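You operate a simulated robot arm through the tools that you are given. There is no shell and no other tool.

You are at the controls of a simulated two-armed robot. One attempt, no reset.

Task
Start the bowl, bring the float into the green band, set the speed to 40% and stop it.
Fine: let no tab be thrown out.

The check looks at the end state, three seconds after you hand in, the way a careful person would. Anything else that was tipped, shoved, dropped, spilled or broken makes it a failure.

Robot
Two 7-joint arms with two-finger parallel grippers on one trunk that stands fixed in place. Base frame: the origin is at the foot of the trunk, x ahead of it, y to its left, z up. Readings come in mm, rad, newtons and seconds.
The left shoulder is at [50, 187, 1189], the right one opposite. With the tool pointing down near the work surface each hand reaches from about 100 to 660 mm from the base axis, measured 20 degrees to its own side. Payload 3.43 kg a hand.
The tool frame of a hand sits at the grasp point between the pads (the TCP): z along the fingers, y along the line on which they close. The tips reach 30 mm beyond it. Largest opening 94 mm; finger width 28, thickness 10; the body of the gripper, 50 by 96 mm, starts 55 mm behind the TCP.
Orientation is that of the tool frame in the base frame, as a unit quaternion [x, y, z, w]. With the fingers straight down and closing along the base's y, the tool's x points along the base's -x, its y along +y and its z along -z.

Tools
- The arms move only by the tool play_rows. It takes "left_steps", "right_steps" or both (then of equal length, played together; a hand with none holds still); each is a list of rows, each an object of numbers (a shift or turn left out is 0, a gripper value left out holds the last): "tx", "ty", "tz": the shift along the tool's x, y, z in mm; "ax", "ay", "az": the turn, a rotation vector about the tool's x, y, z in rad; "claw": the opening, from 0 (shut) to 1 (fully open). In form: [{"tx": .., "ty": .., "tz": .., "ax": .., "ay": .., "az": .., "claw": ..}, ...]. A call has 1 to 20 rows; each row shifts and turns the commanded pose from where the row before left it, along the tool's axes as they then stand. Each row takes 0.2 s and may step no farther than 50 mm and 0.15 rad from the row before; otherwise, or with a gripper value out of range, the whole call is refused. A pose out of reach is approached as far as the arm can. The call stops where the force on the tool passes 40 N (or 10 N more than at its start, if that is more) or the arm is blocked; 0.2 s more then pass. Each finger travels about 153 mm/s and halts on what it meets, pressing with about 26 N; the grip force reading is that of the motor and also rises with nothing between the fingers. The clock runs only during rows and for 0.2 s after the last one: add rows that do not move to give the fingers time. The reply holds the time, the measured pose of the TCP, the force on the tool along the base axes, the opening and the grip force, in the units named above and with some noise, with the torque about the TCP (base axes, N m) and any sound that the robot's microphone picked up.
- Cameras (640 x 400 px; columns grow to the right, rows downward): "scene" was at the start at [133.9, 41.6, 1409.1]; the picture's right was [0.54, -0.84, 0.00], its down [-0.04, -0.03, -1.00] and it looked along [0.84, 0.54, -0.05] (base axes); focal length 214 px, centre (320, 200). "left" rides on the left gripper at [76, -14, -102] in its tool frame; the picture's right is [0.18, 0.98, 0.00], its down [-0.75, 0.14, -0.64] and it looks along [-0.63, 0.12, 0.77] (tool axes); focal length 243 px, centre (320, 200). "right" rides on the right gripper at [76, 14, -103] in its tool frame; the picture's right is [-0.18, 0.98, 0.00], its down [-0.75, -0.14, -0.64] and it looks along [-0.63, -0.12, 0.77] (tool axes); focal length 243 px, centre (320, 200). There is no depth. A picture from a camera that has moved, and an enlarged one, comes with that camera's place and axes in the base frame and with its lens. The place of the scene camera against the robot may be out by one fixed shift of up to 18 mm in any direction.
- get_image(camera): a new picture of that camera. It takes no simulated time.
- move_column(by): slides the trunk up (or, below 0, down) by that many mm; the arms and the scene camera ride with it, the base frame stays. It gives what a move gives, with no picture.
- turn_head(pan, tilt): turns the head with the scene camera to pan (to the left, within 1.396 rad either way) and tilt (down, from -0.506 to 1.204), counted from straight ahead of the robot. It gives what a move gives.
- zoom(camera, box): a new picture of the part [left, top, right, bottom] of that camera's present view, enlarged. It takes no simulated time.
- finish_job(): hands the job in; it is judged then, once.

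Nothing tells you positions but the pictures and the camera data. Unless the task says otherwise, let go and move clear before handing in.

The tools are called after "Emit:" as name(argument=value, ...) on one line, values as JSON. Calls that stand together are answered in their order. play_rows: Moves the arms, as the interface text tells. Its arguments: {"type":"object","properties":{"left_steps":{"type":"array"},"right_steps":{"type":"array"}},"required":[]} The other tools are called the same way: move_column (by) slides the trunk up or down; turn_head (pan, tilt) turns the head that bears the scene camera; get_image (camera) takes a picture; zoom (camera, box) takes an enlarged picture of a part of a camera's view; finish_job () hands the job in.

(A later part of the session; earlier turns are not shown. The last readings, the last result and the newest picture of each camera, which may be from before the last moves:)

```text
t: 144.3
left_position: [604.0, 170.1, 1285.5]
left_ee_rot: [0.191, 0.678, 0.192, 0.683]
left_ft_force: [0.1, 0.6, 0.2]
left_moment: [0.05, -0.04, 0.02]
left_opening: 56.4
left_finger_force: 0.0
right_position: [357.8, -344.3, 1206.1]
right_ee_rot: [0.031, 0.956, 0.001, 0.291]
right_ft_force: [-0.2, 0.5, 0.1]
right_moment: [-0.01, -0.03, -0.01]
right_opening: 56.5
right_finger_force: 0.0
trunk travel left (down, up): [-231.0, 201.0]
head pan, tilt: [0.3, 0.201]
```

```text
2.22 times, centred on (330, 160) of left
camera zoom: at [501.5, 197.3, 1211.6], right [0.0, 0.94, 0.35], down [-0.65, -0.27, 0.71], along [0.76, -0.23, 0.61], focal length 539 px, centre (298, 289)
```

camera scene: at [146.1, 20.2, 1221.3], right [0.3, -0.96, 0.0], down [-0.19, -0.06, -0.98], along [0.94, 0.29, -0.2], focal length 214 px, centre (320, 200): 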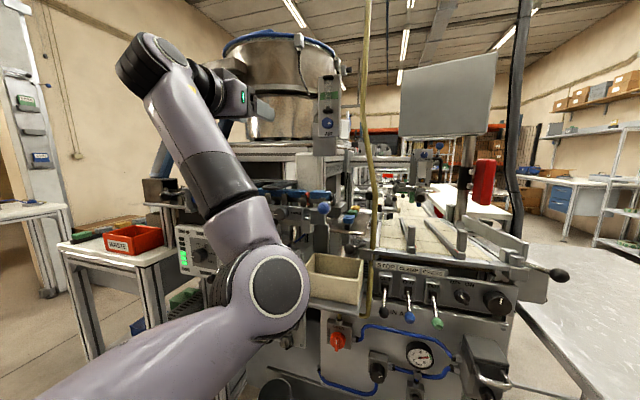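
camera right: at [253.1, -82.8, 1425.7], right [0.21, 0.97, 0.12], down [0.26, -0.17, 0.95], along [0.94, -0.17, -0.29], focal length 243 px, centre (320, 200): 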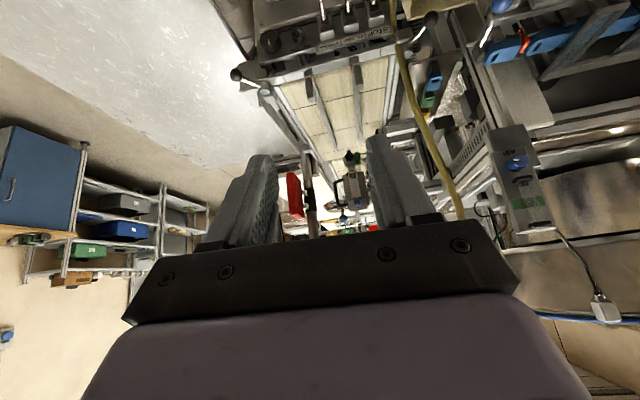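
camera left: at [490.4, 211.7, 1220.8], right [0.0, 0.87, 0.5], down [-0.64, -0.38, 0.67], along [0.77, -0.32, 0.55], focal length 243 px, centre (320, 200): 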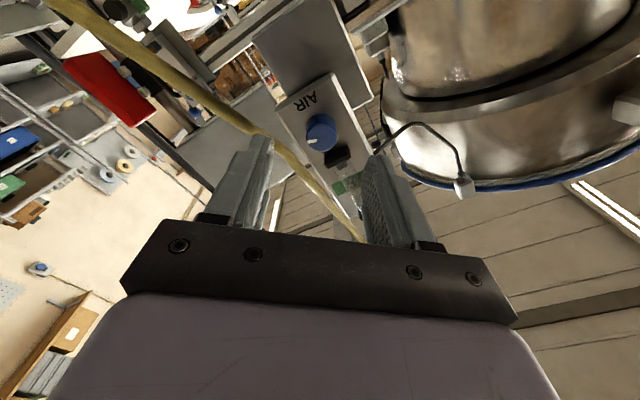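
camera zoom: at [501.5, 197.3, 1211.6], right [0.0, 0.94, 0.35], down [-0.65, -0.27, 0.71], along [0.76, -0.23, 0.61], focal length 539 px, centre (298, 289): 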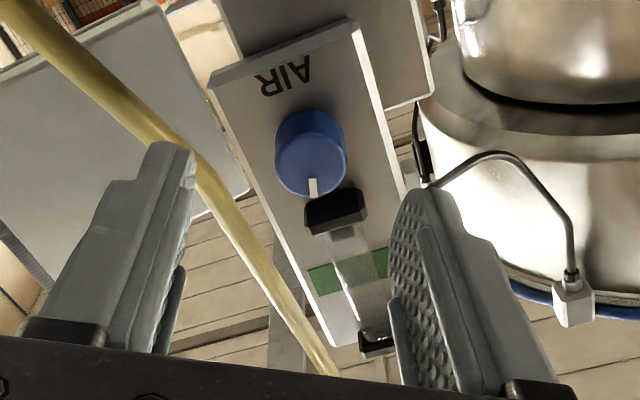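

Emit:
play_rows(left_steps=[{"ty": 4.2}, {"tz": 20}, {"tz": 16}, {"tz": 5}, {"claw": 0.2}, {"claw": 0.0}, {}, {}])

Emit:
play_rows(left_steps=[{"az": -0.1, "ty": -0.6}, {"az": -0.11, "ty": -0.65}, {"az": -0.11, "ty": -0.65}, {"az": -0.11, "ty": -0.65}, {"az": -0.11, "ty": -0.65}, {}])

Emit:
play_rows(left_steps=[{"claw": 0.6}, {}, {"tz": -20}, {"tz": -25}, {}])

Emit:
zoom(camera="left", box=[240, 70, 420, 250])

```text
t: 146.1
left_position: [646.2, 176.5, 1286.7]
left_ee_rot: [0.189, 0.679, 0.188, 0.684]
left_ft_force: [7.1, 16.7, 2.4]
left_moment: [-0.13, -0.5, 0.28]
left_opening: 24.5
left_finger_force: 44.8
right_position: [358.6, -340.3, 1205.2]
right_ee_rot: [0.03, 0.956, -0.001, 0.291]
right_ft_force: [0.4, 0.4, -0.7]
right_moment: [0.0, 0.0, 0.0]
right_opening: 56.4
right_finger_force: 0.2
trunk travel left (down, up): [-231.0, 201.0]
head pan, tilt: [0.3, 0.201]
```

```text
t: 147.5
left_position: [645.7, 170.9, 1285.8]
left_ee_rot: [0.0, 0.705, -0.002, 0.709]
left_ft_force: [8.3, 14.1, 6.7]
left_moment: [-0.14, 1.12, 0.22]
left_opening: 24.6
left_finger_force: 45.4
right_position: [358.1, -341.5, 1206.8]
right_ee_rot: [0.031, 0.956, -0.001, 0.291]
right_ft_force: [-0.2, -0.4, -0.7]
right_moment: [0.02, 0.02, 0.02]
right_opening: 56.3
right_finger_force: 0.0
trunk travel left (down, up): [-231.0, 201.0]
head pan, tilt: [0.3, 0.201]
```

```text
t: 148.7
left_position: [598.1, 171.5, 1289.2]
left_ee_rot: [0.002, 0.703, 0.0, 0.712]
left_ft_force: [-0.6, -0.5, -0.6]
left_moment: [0.03, 0.02, 0.01]
left_opening: 56.5
left_finger_force: 0.1
right_position: [357.0, -343.2, 1205.6]
right_ee_rot: [0.03, 0.956, 0.001, 0.292]
right_ft_force: [0.0, -0.3, -1.2]
right_moment: [0.02, -0.01, 0.01]
right_opening: 56.5
right_finger_force: 0.1
trunk travel left (down, up): [-231.0, 201.0]
head pan, tilt: [0.3, 0.201]
```

```text
2.22 times, centred on (330, 160) of left
camera zoom: at [495.8, 156.5, 1211.3], right [0.0, 0.98, -0.18], down [-0.65, 0.14, 0.75], along [0.76, 0.12, 0.64], focal length 539 px, centre (298, 289)
```

zoom: 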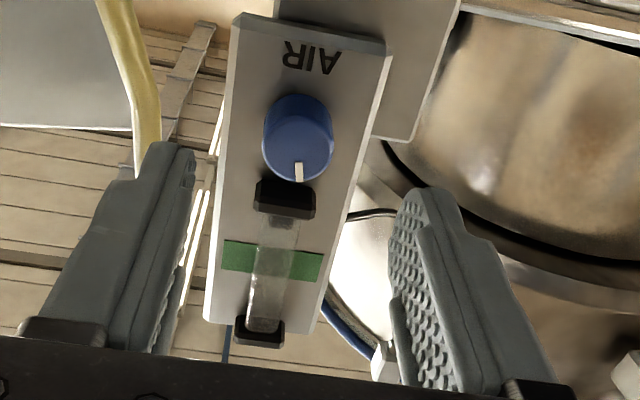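

Marker now ~12° left of 12 o'clock, predicted to put the float mid-band. Returning along the known route to beneath the BOWL lever.

Emit:
play_rows(left_steps=[{"tz": -45, "claw": 0}, {"ty": 30, "tz": -5}, {"ty": 30, "tz": -5}, {"ty": 30, "tz": -5}, {"ty": 30, "tz": -5}, {"ty": 20, "tz": -25}, {"ty": 20, "tz": -25}, {"ty": 20, "tz": -25}, {}])

Emit:
play_rows(left_steps=[{"tx": 35, "tz": -5, "ty": 8}, {"tx": 35, "tz": -5, "ty": 8}, {"tx": 35, "tz": -5, "ty": 8}, {"tx": 35, "tz": -5, "ty": 8}, {"tx": 35, "tz": -5, "ty": 8}, {"tx": 35, "tz": -5, "ty": 8}, {"tx": 35, "tz": -5, "ty": 8}, {}])

Emit:
zoom(camera="scene", box=[290, 60, 370, 160])

Emit:
get_image(camera="scene")

```text
t: 150.7
left_position: [462.7, 348.4, 1283.5]
left_ee_rot: [0.003, 0.708, -0.002, 0.707]
left_ft_force: [-0.8, -0.3, -0.4]
left_moment: [0.0, 0.0, 0.01]
left_opening: 0.4
left_finger_force: 26.0
right_position: [357.5, -342.8, 1206.3]
right_ee_rot: [0.031, 0.956, 0.001, 0.291]
right_ft_force: [0.0, 0.1, -0.2]
right_moment: [0.0, -0.01, 0.01]
right_opening: 56.1
right_finger_force: 0.1
trunk travel left (down, up): [-231.0, 201.0]
head pan, tilt: [0.3, 0.201]
```

```text
t: 152.5
left_position: [418.3, 425.1, 1061.9]
left_ee_rot: [0.011, 0.705, -0.008, 0.709]
left_ft_force: [-0.3, -0.6, -0.4]
left_moment: [0.02, 0.0, 0.0]
left_opening: 0.0
left_finger_force: 25.9
left hand out of reach, approached as far as the arm can: row 3, 4, 5
right_position: [357.2, -343.6, 1205.5]
right_ee_rot: [0.03, 0.956, 0.001, 0.291]
right_ft_force: [-0.7, 0.2, 0.3]
right_moment: [0.0, -0.01, -0.01]
right_opening: 56.4
right_finger_force: 0.1
trunk travel left (down, up): [-231.0, 201.0]
head pan, tilt: [0.3, 0.201]
```

```text
4.00 times, centred on (330, 110) of scene
camera zoom: at [146.0, 20.2, 1221.3], right [0.3, -0.96, 0.0], down [-0.19, -0.06, -0.98], along [0.94, 0.29, -0.2], focal length 858 px, centre (280, 560)
```

zoom: 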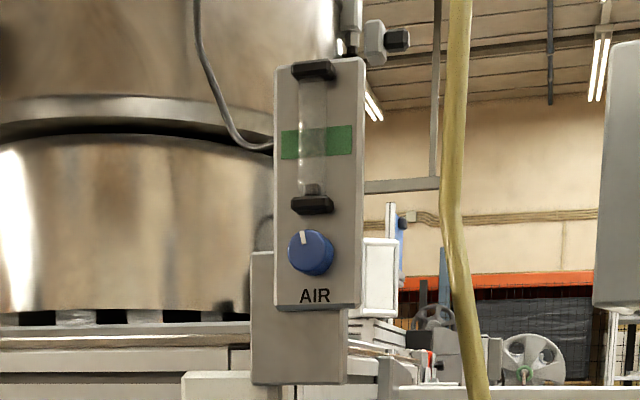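

```text
taken
camera scene: at [146.0, 20.2, 1221.3], right [0.3, -0.96, 0.0], down [-0.19, -0.06, -0.98], along [0.94, 0.29, -0.2], focal length 214 px, centre (320, 200)
```

scene: 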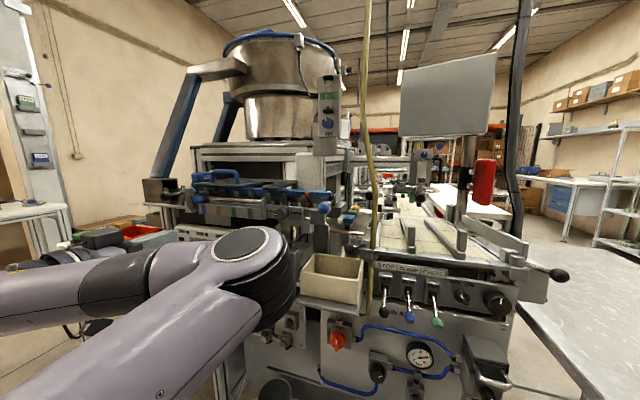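

Knob marker points just left of up; arm posture as before. Continuing down under the lever and forward.

Emit:
play_rows(left_steps=[{"tx": 35, "ty": -5}, {"tx": 35, "ty": -5}, {"tx": 35, "ty": -5}, {"tx": 35, "ty": -5}, {"tx": 27, "ty": -1}, {}, {"tz": 26}, {"tz": 26}, {"tz": 26}, {}])

Emit:
zoom(camera="scene", box=[170, 210, 310, 310])

```text
t: 154.7
left_position: [494.9, 401.4, 893.7]
left_ee_rot: [0.009, 0.706, -0.006, 0.709]
left_ft_force: [-0.9, 0.0, 0.5]
left_moment: [-0.02, 0.03, 0.0]
left_opening: 0.0
left_finger_force: 25.5
right_position: [356.9, -344.6, 1205.3]
right_ee_rot: [0.031, 0.956, 0.001, 0.291]
right_ft_force: [-0.1, 1.2, 0.3]
right_moment: [0.0, 0.02, 0.02]
right_opening: 56.4
right_finger_force: 0.0
trunk travel left (down, up): [-231.0, 201.0]
head pan, tilt: [0.3, 0.201]
```

```text
4.00 times, centred on (240, 260) of scene
camera zoom: at [146.1, 20.1, 1221.3], right [0.3, -0.96, 0.0], down [-0.19, -0.06, -0.98], along [0.94, 0.29, -0.2], focal length 858 px, centre (640, -40)
```

zoom: 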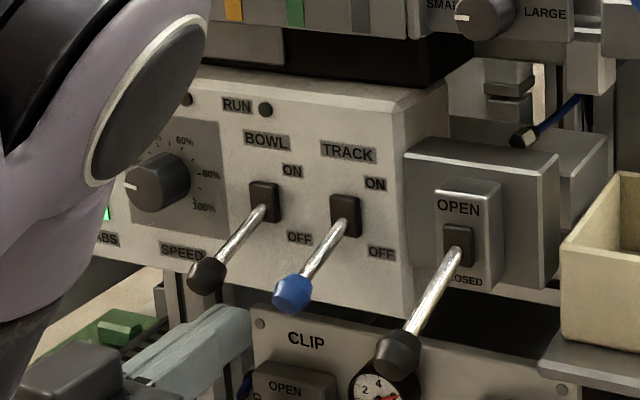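

Emit:
play_rows(left_steps=[{"tx": -12}, {"tx": -12}, {"tx": -12}, {"tx": -11}, {"tx": -10}])

Emit:
zoom(camera="scene", box=[290, 60, 370, 160])

Emit:
zoom(camera="scene", box=[180, 220, 280, 290])

Emit:
get_image(camera="scene")

```text
t: 155.9
left_position: [493.8, 403.3, 951.5]
left_ee_rot: [0.008, 0.706, -0.006, 0.708]
left_ft_force: [-0.1, 0.3, 1.0]
left_moment: [0.0, 0.01, 0.02]
left_opening: 0.1
left_finger_force: 26.2
right_position: [358.7, -343.6, 1204.7]
right_ee_rot: [0.031, 0.956, 0.0, 0.291]
right_ft_force: [0.2, -0.4, -0.6]
right_moment: [0.0, -0.02, -0.04]
right_opening: 56.4
right_finger_force: 0.1
trunk travel left (down, up): [-231.0, 201.0]
head pan, tilt: [0.3, 0.201]
```

```text
4.00 times, centred on (330, 110) of scene
camera zoom: at [146.1, 20.2, 1221.3], right [0.3, -0.96, 0.0], down [-0.19, -0.06, -0.98], along [0.94, 0.29, -0.2], focal length 858 px, centre (280, 560)
```

zoom: 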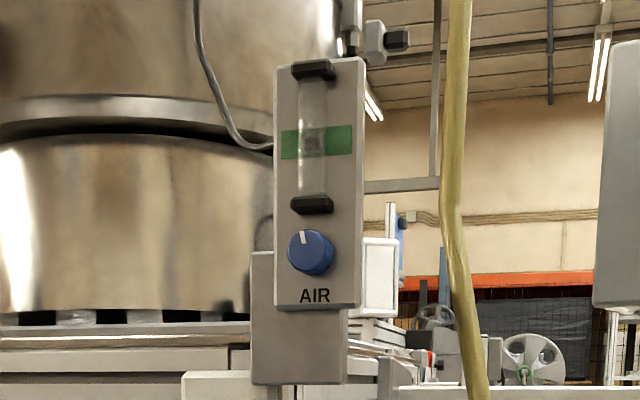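

```text
5.71 times, centred on (230, 255) of scene
camera zoom: at [146.1, 20.2, 1221.3], right [0.3, -0.96, 0.0], down [-0.19, -0.06, -0.98], along [0.94, 0.29, -0.2], focal length 1226 px, centre (834, -114)
```

zoom: 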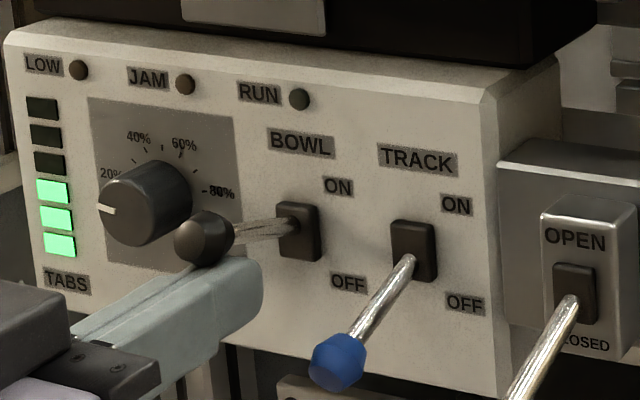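

```text
taken
camera scene: at [146.1, 20.2, 1221.3], right [0.3, -0.96, 0.0], down [-0.19, -0.06, -0.98], along [0.94, 0.29, -0.2], focal length 214 px, centre (320, 200)
```

scene: 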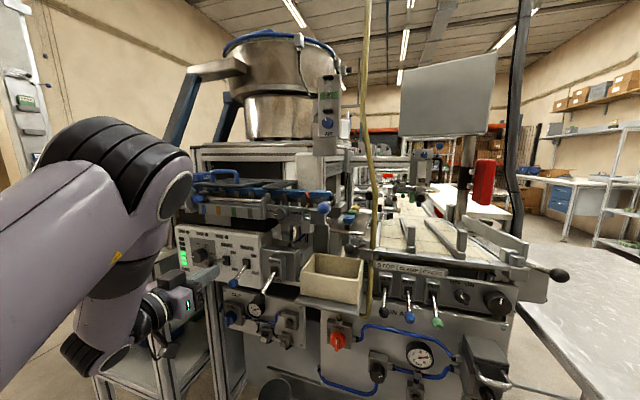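

The float now sits in the middle of the green band. RUN is still dark, so I'll press the lever a few mm further to be sure it is fully ON.

Emit:
play_rows(left_steps=[{"tx": -4}, {"tx": -4}])

Emit:
zoom(camera="scene", box=[180, 220, 280, 290])

Emit:
zoom(camera="scene", box=[290, 60, 370, 160])

```text
t: 156.5
left_position: [493.7, 403.0, 953.4]
left_ee_rot: [0.007, 0.71, -0.007, 0.704]
left_ft_force: [-1.4, -4.1, -23.1]
left_moment: [-0.01, 0.48, 0.11]
left_opening: 0.3
left_finger_force: 25.5
right_position: [359.3, -342.1, 1205.0]
right_ee_rot: [0.031, 0.956, 0.0, 0.291]
right_ft_force: [0.7, 1.1, 0.1]
right_moment: [0.01, 0.03, -0.03]
right_opening: 56.5
right_finger_force: 0.0
trunk travel left (down, up): [-231.0, 201.0]
head pan, tilt: [0.3, 0.201]
```

```text
5.71 times, centred on (230, 255) of scene
camera zoom: at [147.7, 21.2, 1220.6], right [0.3, -0.96, 0.0], down [-0.19, -0.06, -0.98], along [0.94, 0.29, -0.2], focal length 1226 px, centre (834, -114)
```

zoom: 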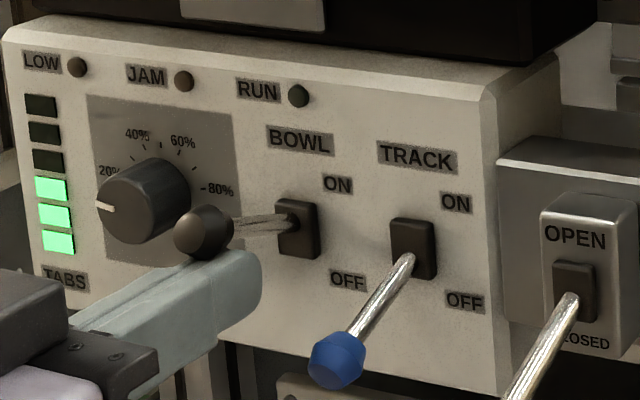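

```text
4.00 times, centred on (330, 110) of scene
camera zoom: at [147.7, 21.2, 1220.6], right [0.3, -0.96, 0.0], down [-0.19, -0.06, -0.98], along [0.94, 0.29, -0.2], focal length 858 px, centre (280, 560)
```

zoom: 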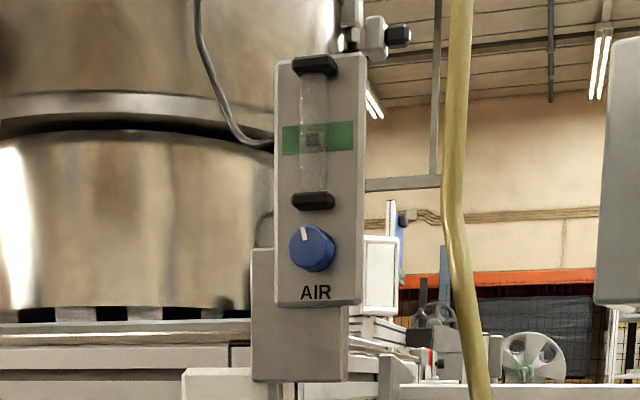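

Lever is hard at its ON stop (23 N) and the float stays centred. Now to the speed dial: release, back off, shift left, open, and take a close look at the marker.

Emit:
play_rows(left_steps=[{"tx": 8}, {"tz": -30}, {"tz": -30}, {"tz": -20, "ty": 10}, {"ty": 26, "claw": 0.64}, {"ty": 26}, {"ty": 14}, {}])

Emit:
zoom(camera="left", box=[240, 60, 440, 220])

Emit:
zoom(camera="scene", box=[290, 60, 370, 160])

Emit:
zoom(camera="scene", box=[170, 220, 270, 290])

```text
t: 158.3
left_position: [416.6, 480.0, 951.3]
left_ee_rot: [0.009, 0.706, -0.006, 0.709]
left_ft_force: [0.4, -0.5, -0.7]
left_moment: [-0.02, 0.01, 0.0]
left_opening: 60.0
left_finger_force: 0.2
right_position: [357.7, -342.9, 1206.1]
right_ee_rot: [0.031, 0.956, 0.0, 0.292]
right_ft_force: [0.6, 0.4, -0.4]
right_moment: [0.0, 0.03, -0.01]
right_opening: 56.3
right_finger_force: 0.0
trunk travel left (down, up): [-231.0, 201.0]
head pan, tilt: [0.3, 0.201]
```

```text
2.50 times, centred on (340, 140) of left
camera zoom: at [313.0, 466.9, 873.8], right [0.02, 0.98, -0.18], down [-0.64, 0.15, 0.75], along [0.77, 0.1, 0.63], focal length 606 px, centre (270, 350)
```

zoom: 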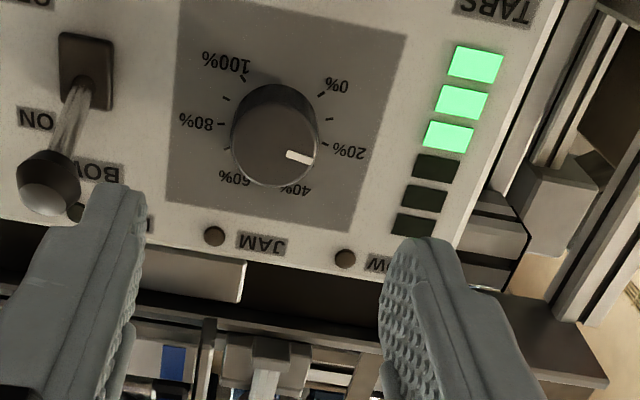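

```text
4.00 times, centred on (330, 110) of scene
camera zoom: at [146.0, 20.2, 1221.3], right [0.3, -0.96, 0.0], down [-0.19, -0.06, -0.98], along [0.94, 0.29, -0.2], focal length 858 px, centre (280, 560)
```

zoom: 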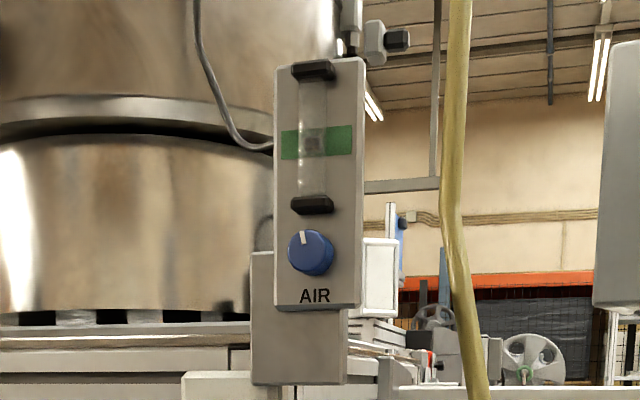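

```text
5.71 times, centred on (220, 255) of scene
camera zoom: at [146.0, 20.2, 1221.3], right [0.3, -0.96, 0.0], down [-0.19, -0.06, -0.98], along [0.94, 0.29, -0.2], focal length 1226 px, centre (891, -114)
```

zoom: 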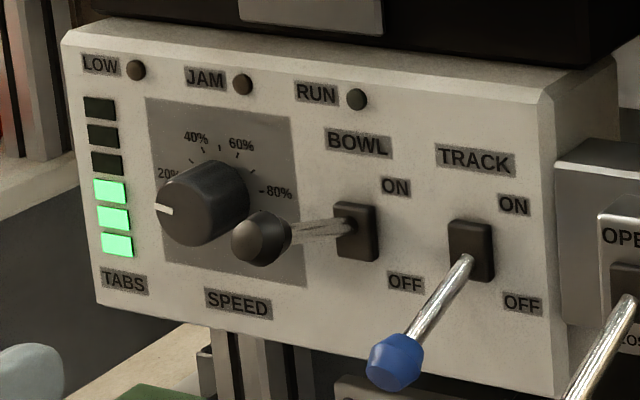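

Air is perfectly centred and the lever is up. Taking a closer zoom of the dial to fix its centre and marker angle.

Emit:
zoom(camera="left", box=[290, 70, 370, 150])

Emit:
zoom(camera="scene", box=[185, 230, 225, 270])

```text
5.00 times, centred on (330, 110) of left
camera zoom: at [313.0, 466.9, 873.8], right [0.02, 0.98, -0.18], down [-0.64, 0.15, 0.75], along [0.77, 0.1, 0.63], focal length 1213 px, centre (270, 650)
```

zoom: 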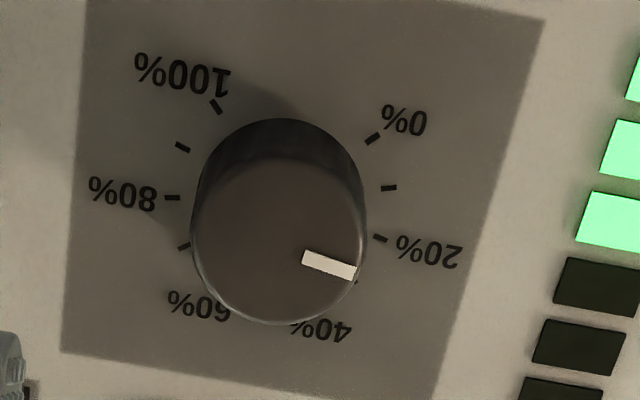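

```text
10.00 times, centred on (205, 250) of scene
camera zoom: at [146.0, 20.2, 1221.3], right [0.3, -0.96, 0.0], down [-0.19, -0.06, -0.98], along [0.94, 0.29, -0.2], focal length 2145 px, centre (1470, -300)
```

zoom: 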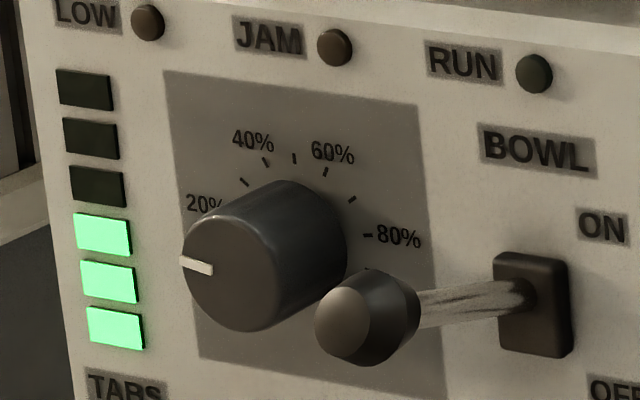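

The dial centre is at about (y 479.5, z 962), face x≈541, panel x≈563, and the marker reads ≈20–21%. It needs ≈53° clockwise. I'll line up, pre-roll counter-clockwise about 0.36 rad, and check that this is reachable.

Emit:
play_rows(left_steps=[{"tx": -11, "az": -0.12}, {"az": -0.12}, {"az": -0.12}, {"tz": 30}, {"tz": 25}, {}])

Emit:
zoom(camera="left", box=[240, 60, 440, 220])

Emit:
zoom(camera="scene", box=[290, 60, 370, 160])

```text
t: 159.7
left_position: [470.4, 478.8, 962.5]
left_ee_rot: [-0.117, 0.696, -0.135, 0.696]
left_ft_force: [0.1, -0.5, -0.2]
left_moment: [0.01, -0.01, 0.01]
left_opening: 60.2
left_finger_force: 0.0
right_position: [357.5, -343.2, 1205.0]
right_ee_rot: [0.031, 0.956, 0.001, 0.291]
right_ft_force: [-0.1, 0.0, -0.3]
right_moment: [0.03, 0.0, -0.02]
right_opening: 56.6
right_finger_force: 0.0
trunk travel left (down, up): [-231.0, 201.0]
head pan, tilt: [0.3, 0.201]
```

```text
2.50 times, centred on (340, 140) of left
camera zoom: at [366.7, 439.3, 895.1], right [0.02, 0.86, -0.52], down [-0.64, 0.41, 0.65], along [0.77, 0.31, 0.55], focal length 606 px, centre (270, 350)
```

zoom: 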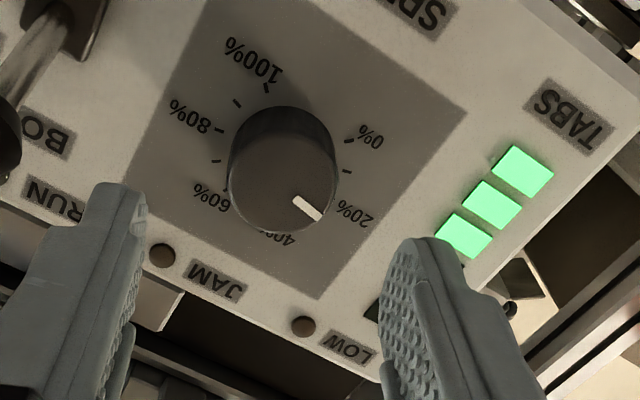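

```text
4.00 times, centred on (330, 110) of scene
camera zoom: at [146.0, 20.1, 1221.3], right [0.3, -0.96, 0.0], down [-0.19, -0.06, -0.98], along [0.94, 0.29, -0.2], focal length 858 px, centre (280, 560)
```

zoom: 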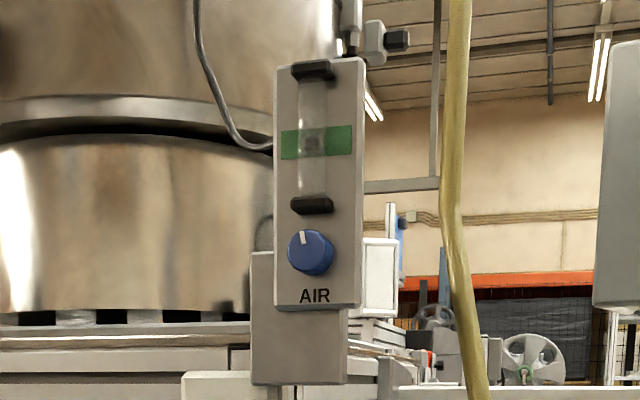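

Pre-roll works. Nudging onto the knob axis, moving in, and gripping the dial.

Emit:
play_rows(left_steps=[{"ty": 3.2, "tx": -1.8}, {"tz": 25}, {"tz": 20}, {"tz": 11}, {"claw": 0.3}, {"claw": 0.0}, {}, {}])

Emit:
zoom(camera="left", box=[240, 80, 440, 240])

```text
t: 161.5
left_position: [527.4, 480.7, 963.4]
left_ee_rot: [-0.116, 0.696, -0.133, 0.696]
left_ft_force: [1.7, -12.5, 0.6]
left_moment: [-0.03, 0.03, 0.62]
left_opening: 33.7
left_finger_force: 45.1
right_position: [357.4, -344.0, 1205.3]
right_ee_rot: [0.031, 0.956, 0.001, 0.291]
right_ft_force: [-0.3, -0.4, 0.3]
right_moment: [-0.01, -0.05, 0.02]
right_opening: 56.3
right_finger_force: 0.1
trunk travel left (down, up): [-231.0, 201.0]
head pan, tilt: [0.3, 0.201]
```

```text
2.50 times, centred on (340, 160) of left
camera zoom: at [423.4, 443.1, 896.0], right [0.02, 0.86, -0.51], down [-0.63, 0.41, 0.65], along [0.77, 0.31, 0.55], focal length 606 px, centre (270, 300)
```

zoom: 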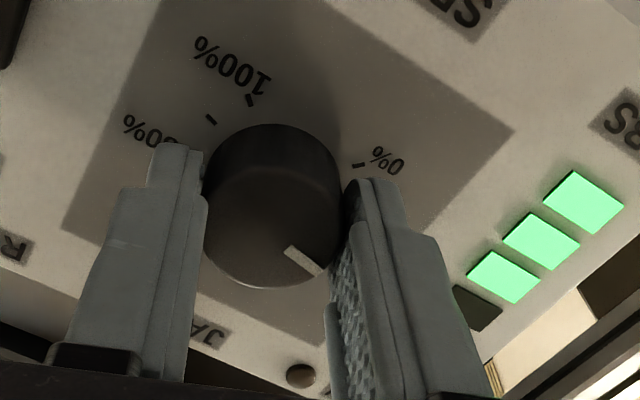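

Dial gripped. Turning clockwise, first half.

Emit:
play_rows(left_steps=[{"az": 0.115}, {"az": 0.115}, {"az": 0.115}, {"az": 0.115}, {}])

Emit:
zoom(camera="left", box=[240, 80, 440, 240])

Emit:
zoom(camera="scene", box=[170, 220, 270, 290])

```text
t: 162.7
left_position: [528.0, 479.8, 964.0]
left_ee_rot: [0.045, 0.704, 0.029, 0.708]
left_ft_force: [1.0, -14.0, -1.0]
left_moment: [-0.02, 0.36, 0.61]
left_opening: 33.5
left_finger_force: 44.7
right_position: [356.2, -345.2, 1204.5]
right_ee_rot: [0.032, 0.956, 0.001, 0.29]
right_ft_force: [0.2, 0.2, -0.3]
right_moment: [-0.01, -0.02, 0.0]
right_opening: 56.5
right_finger_force: 0.0
trunk travel left (down, up): [-231.0, 201.0]
head pan, tilt: [0.3, 0.201]
```

```text
2.50 times, centred on (340, 160) of left
camera zoom: at [424.2, 475.8, 885.3], right [0.02, 1.0, -0.08], down [-0.64, 0.08, 0.76], along [0.77, 0.03, 0.64], focal length 606 px, centre (270, 300)
```

zoom: 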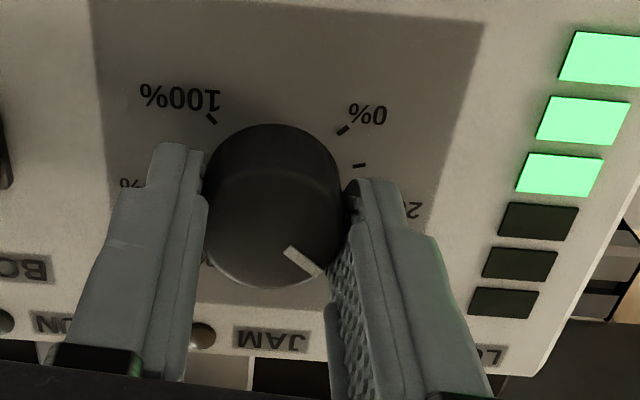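

```text
5.71 times, centred on (220, 255) of scene
camera zoom: at [146.2, 18.7, 1221.3], right [0.3, -0.96, 0.0], down [-0.19, -0.06, -0.98], along [0.94, 0.29, -0.2], focal length 1226 px, centre (891, -114)
```

zoom: 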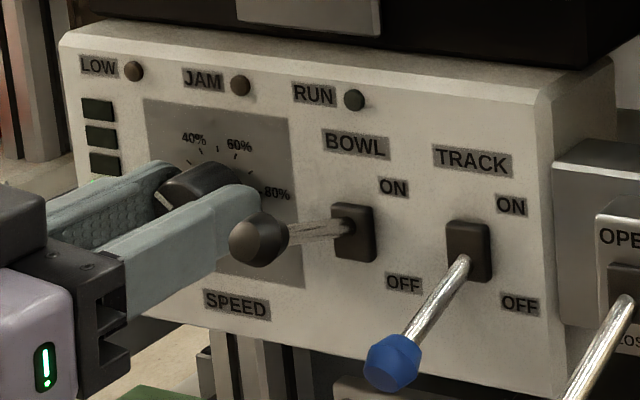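

The marker moves with the fingers – about 30% now. Second half.

Emit:
play_rows(left_steps=[{"az": 0.115}, {"az": 0.115}, {"az": 0.115}, {"az": 0.105}, {}])

Emit:
zoom(camera="left", box=[240, 80, 440, 240])

Emit:
zoom(camera="scene", box=[170, 220, 270, 290])

Emit:
zoom(camera="scene", box=[290, 60, 370, 160])

```text
t: 163.9
left_position: [527.7, 480.1, 963.4]
left_ee_rot: [0.202, 0.677, 0.185, 0.683]
left_ft_force: [-6.9, -19.1, -6.7]
left_moment: [-0.04, -0.02, 0.52]
left_opening: 33.3
left_finger_force: 45.1
right_position: [357.6, -344.8, 1204.9]
right_ee_rot: [0.031, 0.956, 0.001, 0.291]
right_ft_force: [-0.2, 0.4, 0.6]
right_moment: [0.01, -0.02, -0.02]
right_opening: 56.6
right_finger_force: 0.1
trunk travel left (down, up): [-231.0, 201.0]
head pan, tilt: [0.3, 0.201]
```

```text
2.50 times, centred on (340, 160) of left
camera zoom: at [424.8, 509.5, 890.4], right [0.02, 0.93, 0.36], down [-0.65, -0.26, 0.71], along [0.76, -0.25, 0.6], focal length 606 px, centre (270, 300)
```

zoom: 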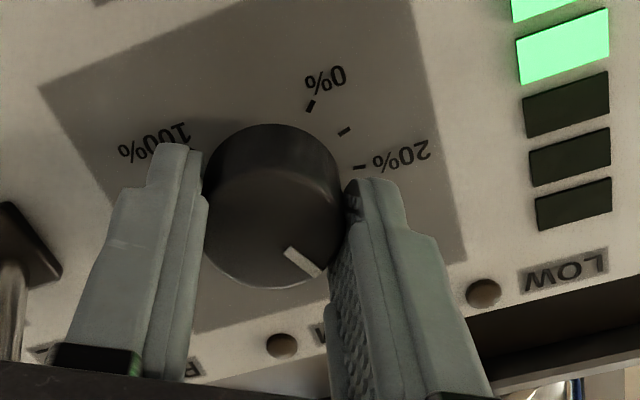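

```text
5.71 times, centred on (220, 255) of scene
camera zoom: at [145.9, 18.7, 1221.3], right [0.3, -0.96, 0.0], down [-0.19, -0.06, -0.98], along [0.94, 0.29, -0.2], focal length 1226 px, centre (891, -114)
```

zoom: 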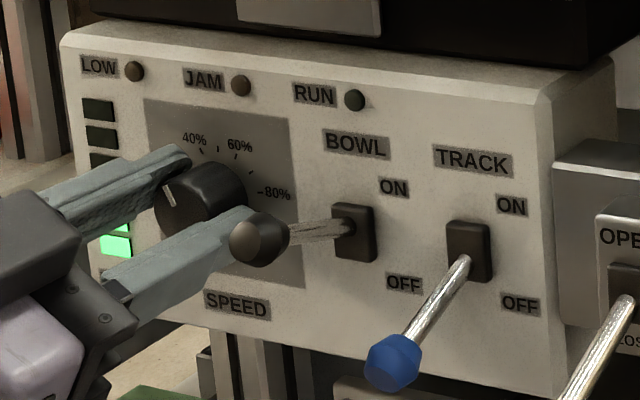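

```text
4.00 times, centred on (330, 110) of scene
camera zoom: at [145.9, 18.7, 1221.3], right [0.3, -0.96, 0.0], down [-0.19, -0.06, -0.98], along [0.94, 0.29, -0.2], focal length 858 px, centre (280, 560)
```

zoom: 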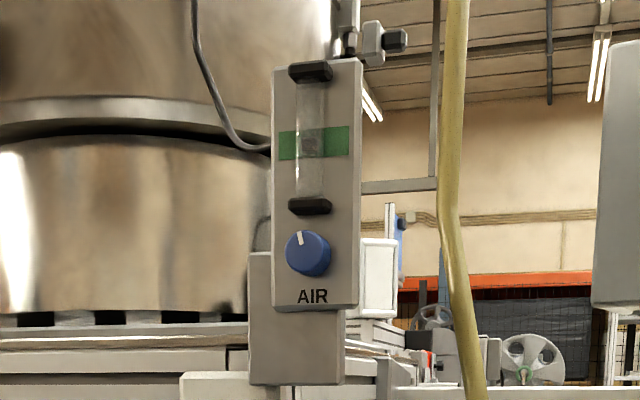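

Turned 52°. Releasing and backing off to read the dial.

Emit:
play_rows(left_steps=[{"claw": 0.64}, {}, {"tz": -20}, {"tz": -35}, {"az": -0.14, "tz": -20}, {"az": -0.14, "tz": -20}, {"az": -0.14}, {"az": -0.13}, {}])

Emit:
zoom(camera="left", box=[280, 70, 380, 170])

Emit:
zoom(camera="scene", box=[185, 230, 225, 270])

```text
t: 165.9
left_position: [434.0, 483.7, 963.0]
left_ee_rot: [0.009, 0.705, -0.008, 0.709]
left_ft_force: [-1.2, 1.2, 0.9]
left_moment: [0.01, 0.01, 0.01]
left_opening: 60.1
left_finger_force: 0.1
right_position: [357.4, -343.5, 1205.3]
right_ee_rot: [0.032, 0.956, 0.0, 0.292]
right_ft_force: [-0.3, -0.1, 0.3]
right_moment: [0.0, 0.0, 0.01]
right_opening: 56.6
right_finger_force: 0.1
trunk travel left (down, up): [-231.0, 201.0]
head pan, tilt: [0.3, 0.201]
```

```text
4.00 times, centred on (330, 120) of left
camera zoom: at [329.1, 471.3, 886.2], right [0.02, 0.98, -0.18], down [-0.64, 0.15, 0.75], along [0.77, 0.1, 0.63], focal length 970 px, centre (280, 520)
```

zoom: 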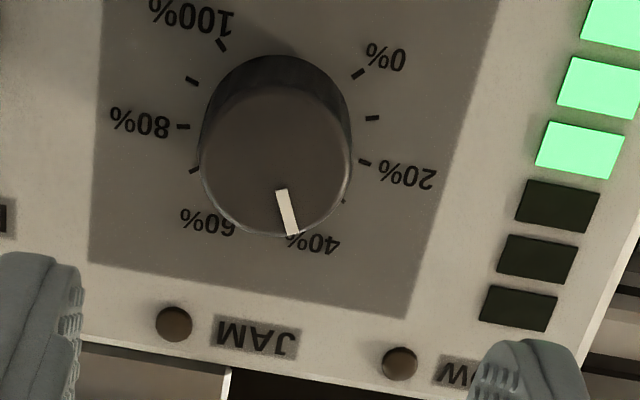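

```text
10.00 times, centred on (205, 250) of scene
camera zoom: at [146.0, 20.2, 1221.3], right [0.3, -0.96, 0.0], down [-0.19, -0.06, -0.98], along [0.94, 0.29, -0.2], focal length 2145 px, centre (1470, -300)
```

zoom: 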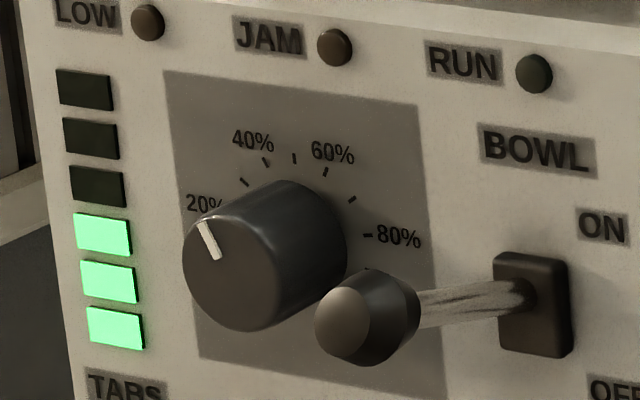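

Marker is close to 40%. Zooming tighter in both views to judge the remaining error.

Emit:
zoom(camera="left", box=[305, 75, 355, 135])

Emit:
zoom(camera="scene", box=[194, 240, 216, 264])

```text
6.67 times, centred on (330, 105) of left
camera zoom: at [329.1, 471.3, 886.2], right [0.02, 0.98, -0.18], down [-0.64, 0.15, 0.75], along [0.77, 0.1, 0.63], focal length 1618 px, centre (253, 833)
```

zoom: 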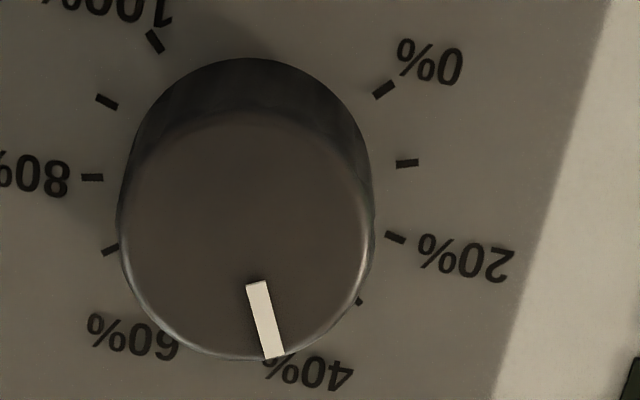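

```text
16.00 times, centred on (205, 252) of scene
camera zoom: at [146.0, 20.2, 1221.3], right [0.3, -0.96, 0.0], down [-0.19, -0.06, -0.98], along [0.94, 0.29, -0.2], focal length 3432 px, centre (2160, -632)
```

zoom: 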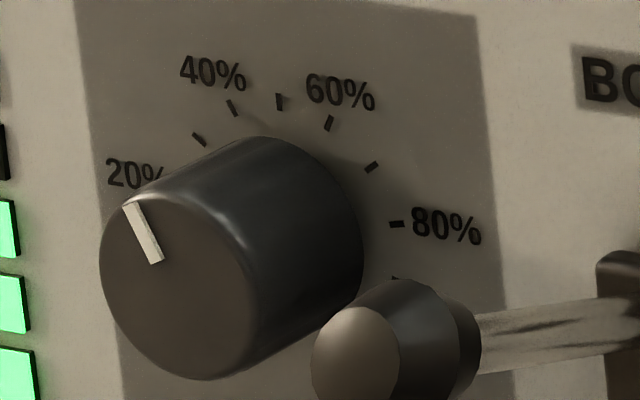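

By the ticks it reads ≈41%. Before a small correction I'll check the track and bins for any sign of thrown tabs (free of time).

Emit:
get_image(camera="scene")

Emit:
zoom(camera="scene", box=[170, 160, 390, 310])

Emit:
get_image(camera="right")

```text
taken
camera scene: at [146.0, 20.2, 1221.3], right [0.3, -0.96, 0.0], down [-0.19, -0.06, -0.98], along [0.94, 0.29, -0.2], focal length 214 px, centre (320, 200)
```

scene: 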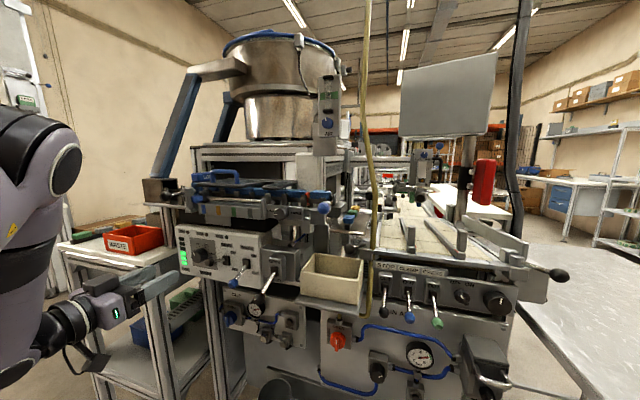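

```text
2.67 times, centred on (280, 235) of scene
camera zoom: at [146.0, 20.2, 1221.3], right [0.3, -0.96, 0.0], down [-0.19, -0.06, -0.98], along [0.94, 0.29, -0.2], focal length 572 px, centre (427, 107)
```

zoom: 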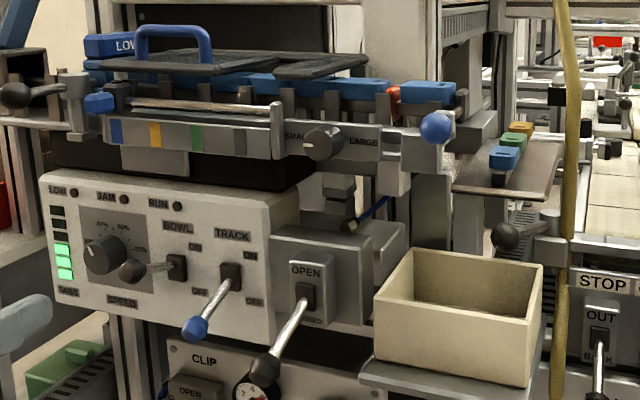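

```text
taken
camera right: at [237.8, -322.8, 1248.3], right [0.21, 0.97, 0.12], down [0.26, -0.17, 0.95], along [0.94, -0.17, -0.29], focal length 243 px, centre (320, 200)
```

right: 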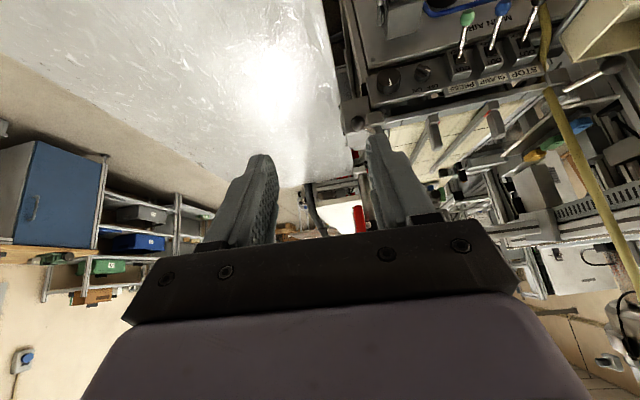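

No sign of thrown tabs; the float and TABS bar are unchanged. I'll regrip the dial and turn back about 1%.

Emit:
play_rows(left_steps=[{"ty": -1.8, "tx": 1.5}, {"tz": 31}, {"tz": 31}, {"tz": 24}, {"tz": 7}, {"claw": 0.3}, {"claw": 0.0}, {}, {"az": -0.03}, {"az": -0.02}, {}, {"claw": 0.64}, {}, {"tz": -30}, {"tz": -35}, {"tz": -28}, {}])

Emit:
zoom(camera="left", box=[305, 75, 355, 135])

Emit:
zoom(camera="scene", box=[194, 240, 216, 264])

Emit:
zoom(camera="scene", box=[290, 60, 370, 160])

```text
t: 169.5
left_position: [433.4, 482.1, 960.8]
left_ee_rot: [-0.009, 0.705, -0.024, 0.708]
left_ft_force: [0.5, -0.1, 0.4]
left_moment: [0.0, -0.01, 0.02]
left_opening: 60.4
left_finger_force: 0.0
right_position: [357.3, -345.1, 1205.3]
right_ee_rot: [0.031, 0.956, 0.001, 0.291]
right_ft_force: [0.2, 0.4, 0.5]
right_moment: [0.04, 0.0, 0.01]
right_opening: 56.3
right_finger_force: 0.1
trunk travel left (down, up): [-231.0, 201.0]
head pan, tilt: [0.3, 0.201]
```

```text
6.67 times, centred on (330, 105) of left
camera zoom: at [329.0, 465.9, 886.0], right [0.02, 0.97, -0.23], down [-0.64, 0.19, 0.74], along [0.77, 0.13, 0.63], focal length 1618 px, centre (253, 833)
```

zoom: 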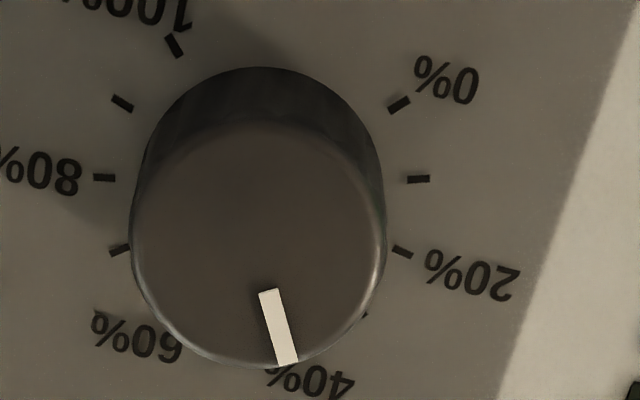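

```text
16.00 times, centred on (205, 252) of scene
camera zoom: at [145.9, 20.2, 1221.3], right [0.3, -0.96, 0.0], down [-0.19, -0.06, -0.98], along [0.94, 0.29, -0.2], focal length 3432 px, centre (2160, -632)
```

zoom: 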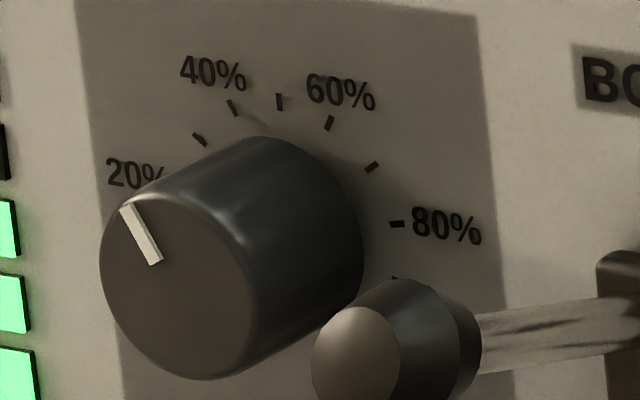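

```text
4.00 times, centred on (330, 110) of scene
camera zoom: at [145.9, 20.2, 1221.3], right [0.3, -0.96, 0.0], down [-0.19, -0.06, -0.98], along [0.94, 0.29, -0.2], focal length 858 px, centre (280, 560)
```

zoom: 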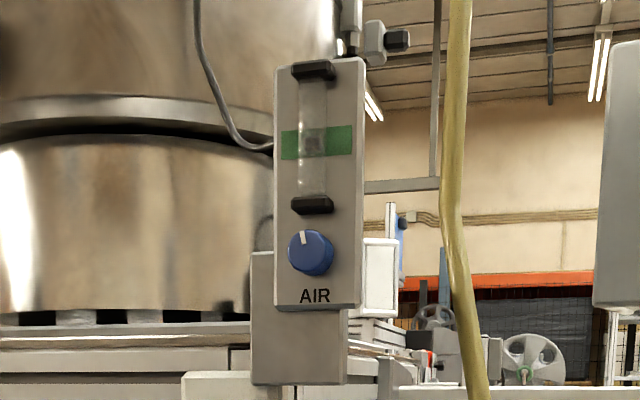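

Dial now reads ≈40% and the float is still mid-band. Now to stop the bowl: close the fingers, come over the lever knob and press it down to OFF.

Emit:
play_rows(left_steps=[{"tx": -26, "az": 0.04, "claw": 0}, {"tx": -26, "ty": -13}, {"ty": -33}, {"ty": -33}, {}, {"tz": 31}, {"tz": 31}, {"tx": 15}, {"tx": 18}, {"tx": 18}, {"tx": 5}])

Emit:
zoom(camera="scene", box=[170, 220, 270, 290])

Emit:
zoom(camera="scene", box=[290, 60, 370, 160])

```text
t: 171.9
left_position: [492.1, 402.7, 958.1]
left_ee_rot: [0.006, 0.705, -0.01, 0.709]
left_ft_force: [-1.2, -0.5, 0.5]
left_moment: [0.02, -0.02, 0.02]
left_opening: 0.0
left_finger_force: 26.4
right_position: [356.6, -343.6, 1205.6]
right_ee_rot: [0.031, 0.956, 0.001, 0.291]
right_ft_force: [0.1, -0.2, 1.1]
right_moment: [-0.01, -0.02, 0.01]
right_opening: 56.2
right_finger_force: 0.0
trunk travel left (down, up): [-231.0, 201.0]
head pan, tilt: [0.3, 0.201]
```

```text
5.71 times, centred on (220, 255) of scene
camera zoom: at [145.9, 20.1, 1221.4], right [0.3, -0.96, 0.0], down [-0.19, -0.06, -0.98], along [0.94, 0.29, -0.2], focal length 1226 px, centre (891, -114)
```

zoom: 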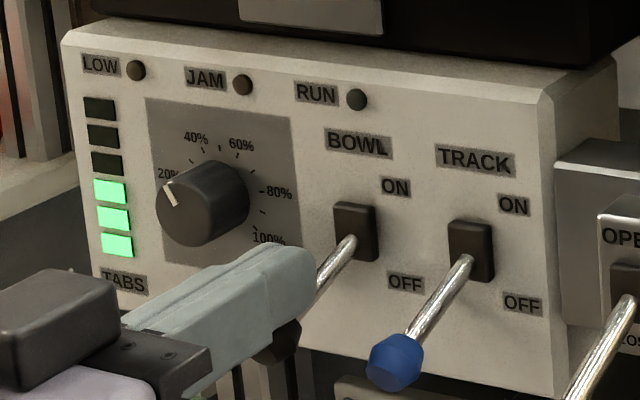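

```text
4.00 times, centred on (330, 110) of scene
camera zoom: at [145.9, 20.1, 1221.4], right [0.3, -0.96, 0.0], down [-0.19, -0.06, -0.98], along [0.94, 0.29, -0.2], focal length 858 px, centre (280, 560)
```

zoom: 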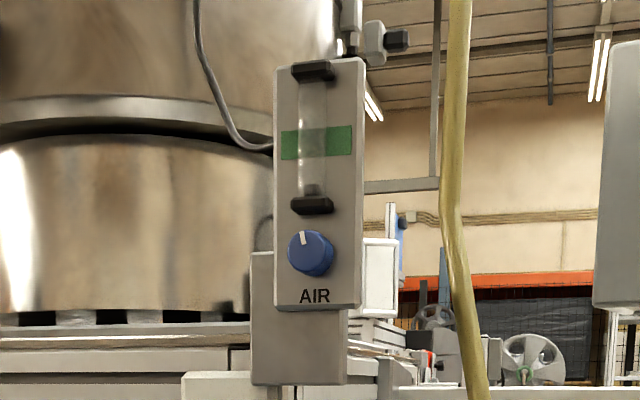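

Lever is down, float dropped. A slight extra press to make sure it is fully OFF, then retract clear.

Emit:
play_rows(left_steps=[{"tx": 3}, {}, {"tx": -6}, {"tz": -30}, {"tz": -35}, {"tz": -30}, {}])

Emit:
zoom(camera="scene", box=[170, 220, 310, 310])

Emit:
get_image(camera="left")

```text
t: 173.5
left_position: [398.4, 403.9, 962.0]
left_ee_rot: [0.007, 0.706, -0.009, 0.708]
left_ft_force: [0.2, -1.2, -0.2]
left_moment: [0.0, 0.02, 0.0]
left_opening: 0.0
left_finger_force: 26.0
right_position: [356.1, -342.9, 1205.0]
right_ee_rot: [0.031, 0.956, 0.001, 0.291]
right_ft_force: [0.5, -0.9, 0.7]
right_moment: [-0.01, -0.01, 0.01]
right_opening: 56.3
right_finger_force: 0.1
trunk travel left (down, up): [-231.0, 201.0]
head pan, tilt: [0.3, 0.201]
```

```text
4.44 times, centred on (240, 265) of scene
camera zoom: at [145.9, 20.2, 1221.3], right [0.3, -0.96, 0.0], down [-0.19, -0.06, -0.98], along [0.94, 0.29, -0.2], focal length 953 px, centre (676, -89)
```

zoom: 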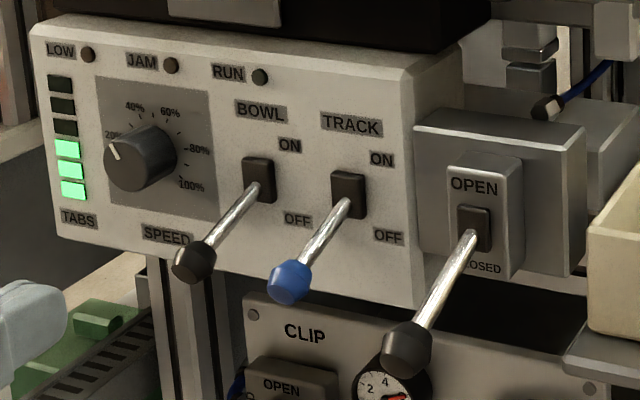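

```text
taken
camera left: at [294.4, 390.9, 884.0], right [0.02, 0.98, -0.19], down [-0.64, 0.16, 0.75], along [0.77, 0.1, 0.63], focal length 243 px, centre (320, 200)
```

left: 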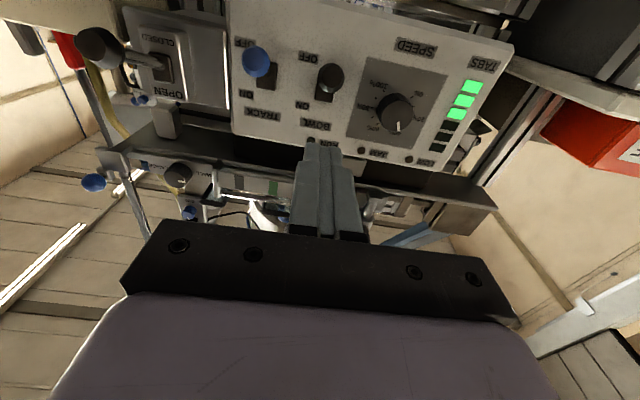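

Both levers are down, matching OFF. One more precise reading of the dial from this view, and a scan of the surroundings for any tab out of place.

Emit:
zoom(camera="left", box=[355, 70, 435, 150])

Emit:
turn_head(pan=0.45, tilt=0.75)

Emit:
get_image(camera="scene")

```text
5.00 times, centred on (395, 110) of left
camera zoom: at [294.4, 390.9, 884.0], right [0.02, 0.98, -0.19], down [-0.64, 0.16, 0.75], along [0.77, 0.1, 0.63], focal length 1213 px, centre (-55, 650)
```

zoom: 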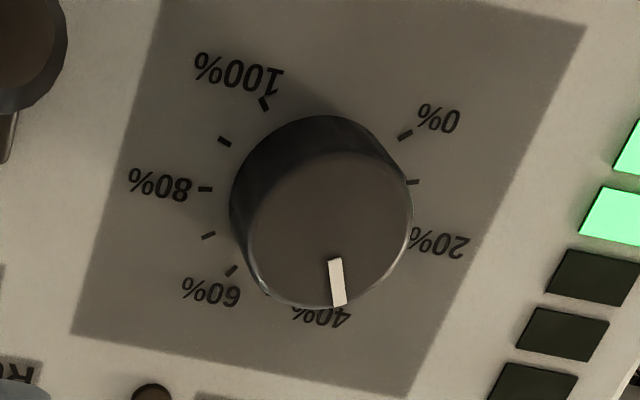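

```text
t: 174.4
left_position: [398.4, 404.3, 962.0]
left_ee_rot: [0.006, 0.706, -0.011, 0.709]
left_ft_force: [-0.1, -0.1, 0.2]
left_moment: [0.01, 0.03, 0.01]
left_opening: 0.2
left_finger_force: 25.7
right_position: [357.6, -343.0, 1204.4]
right_ee_rot: [0.031, 0.956, 0.0, 0.291]
right_ft_force: [-0.2, 0.3, -0.1]
right_moment: [-0.01, 0.02, -0.03]
right_opening: 56.5
right_finger_force: 0.0
trunk travel left (down, up): [-231.0, 201.0]
head pan, tilt: [0.45, 0.75]
```

```text
taken
camera scene: at [131.7, 28.7, 1171.8], right [0.43, -0.9, 0.0], down [-0.61, -0.3, -0.73], along [0.66, 0.32, -0.68], focal length 214 px, centre (320, 200)
```

scene: 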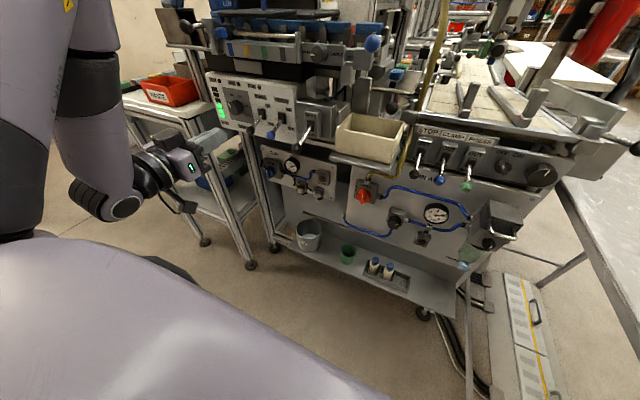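

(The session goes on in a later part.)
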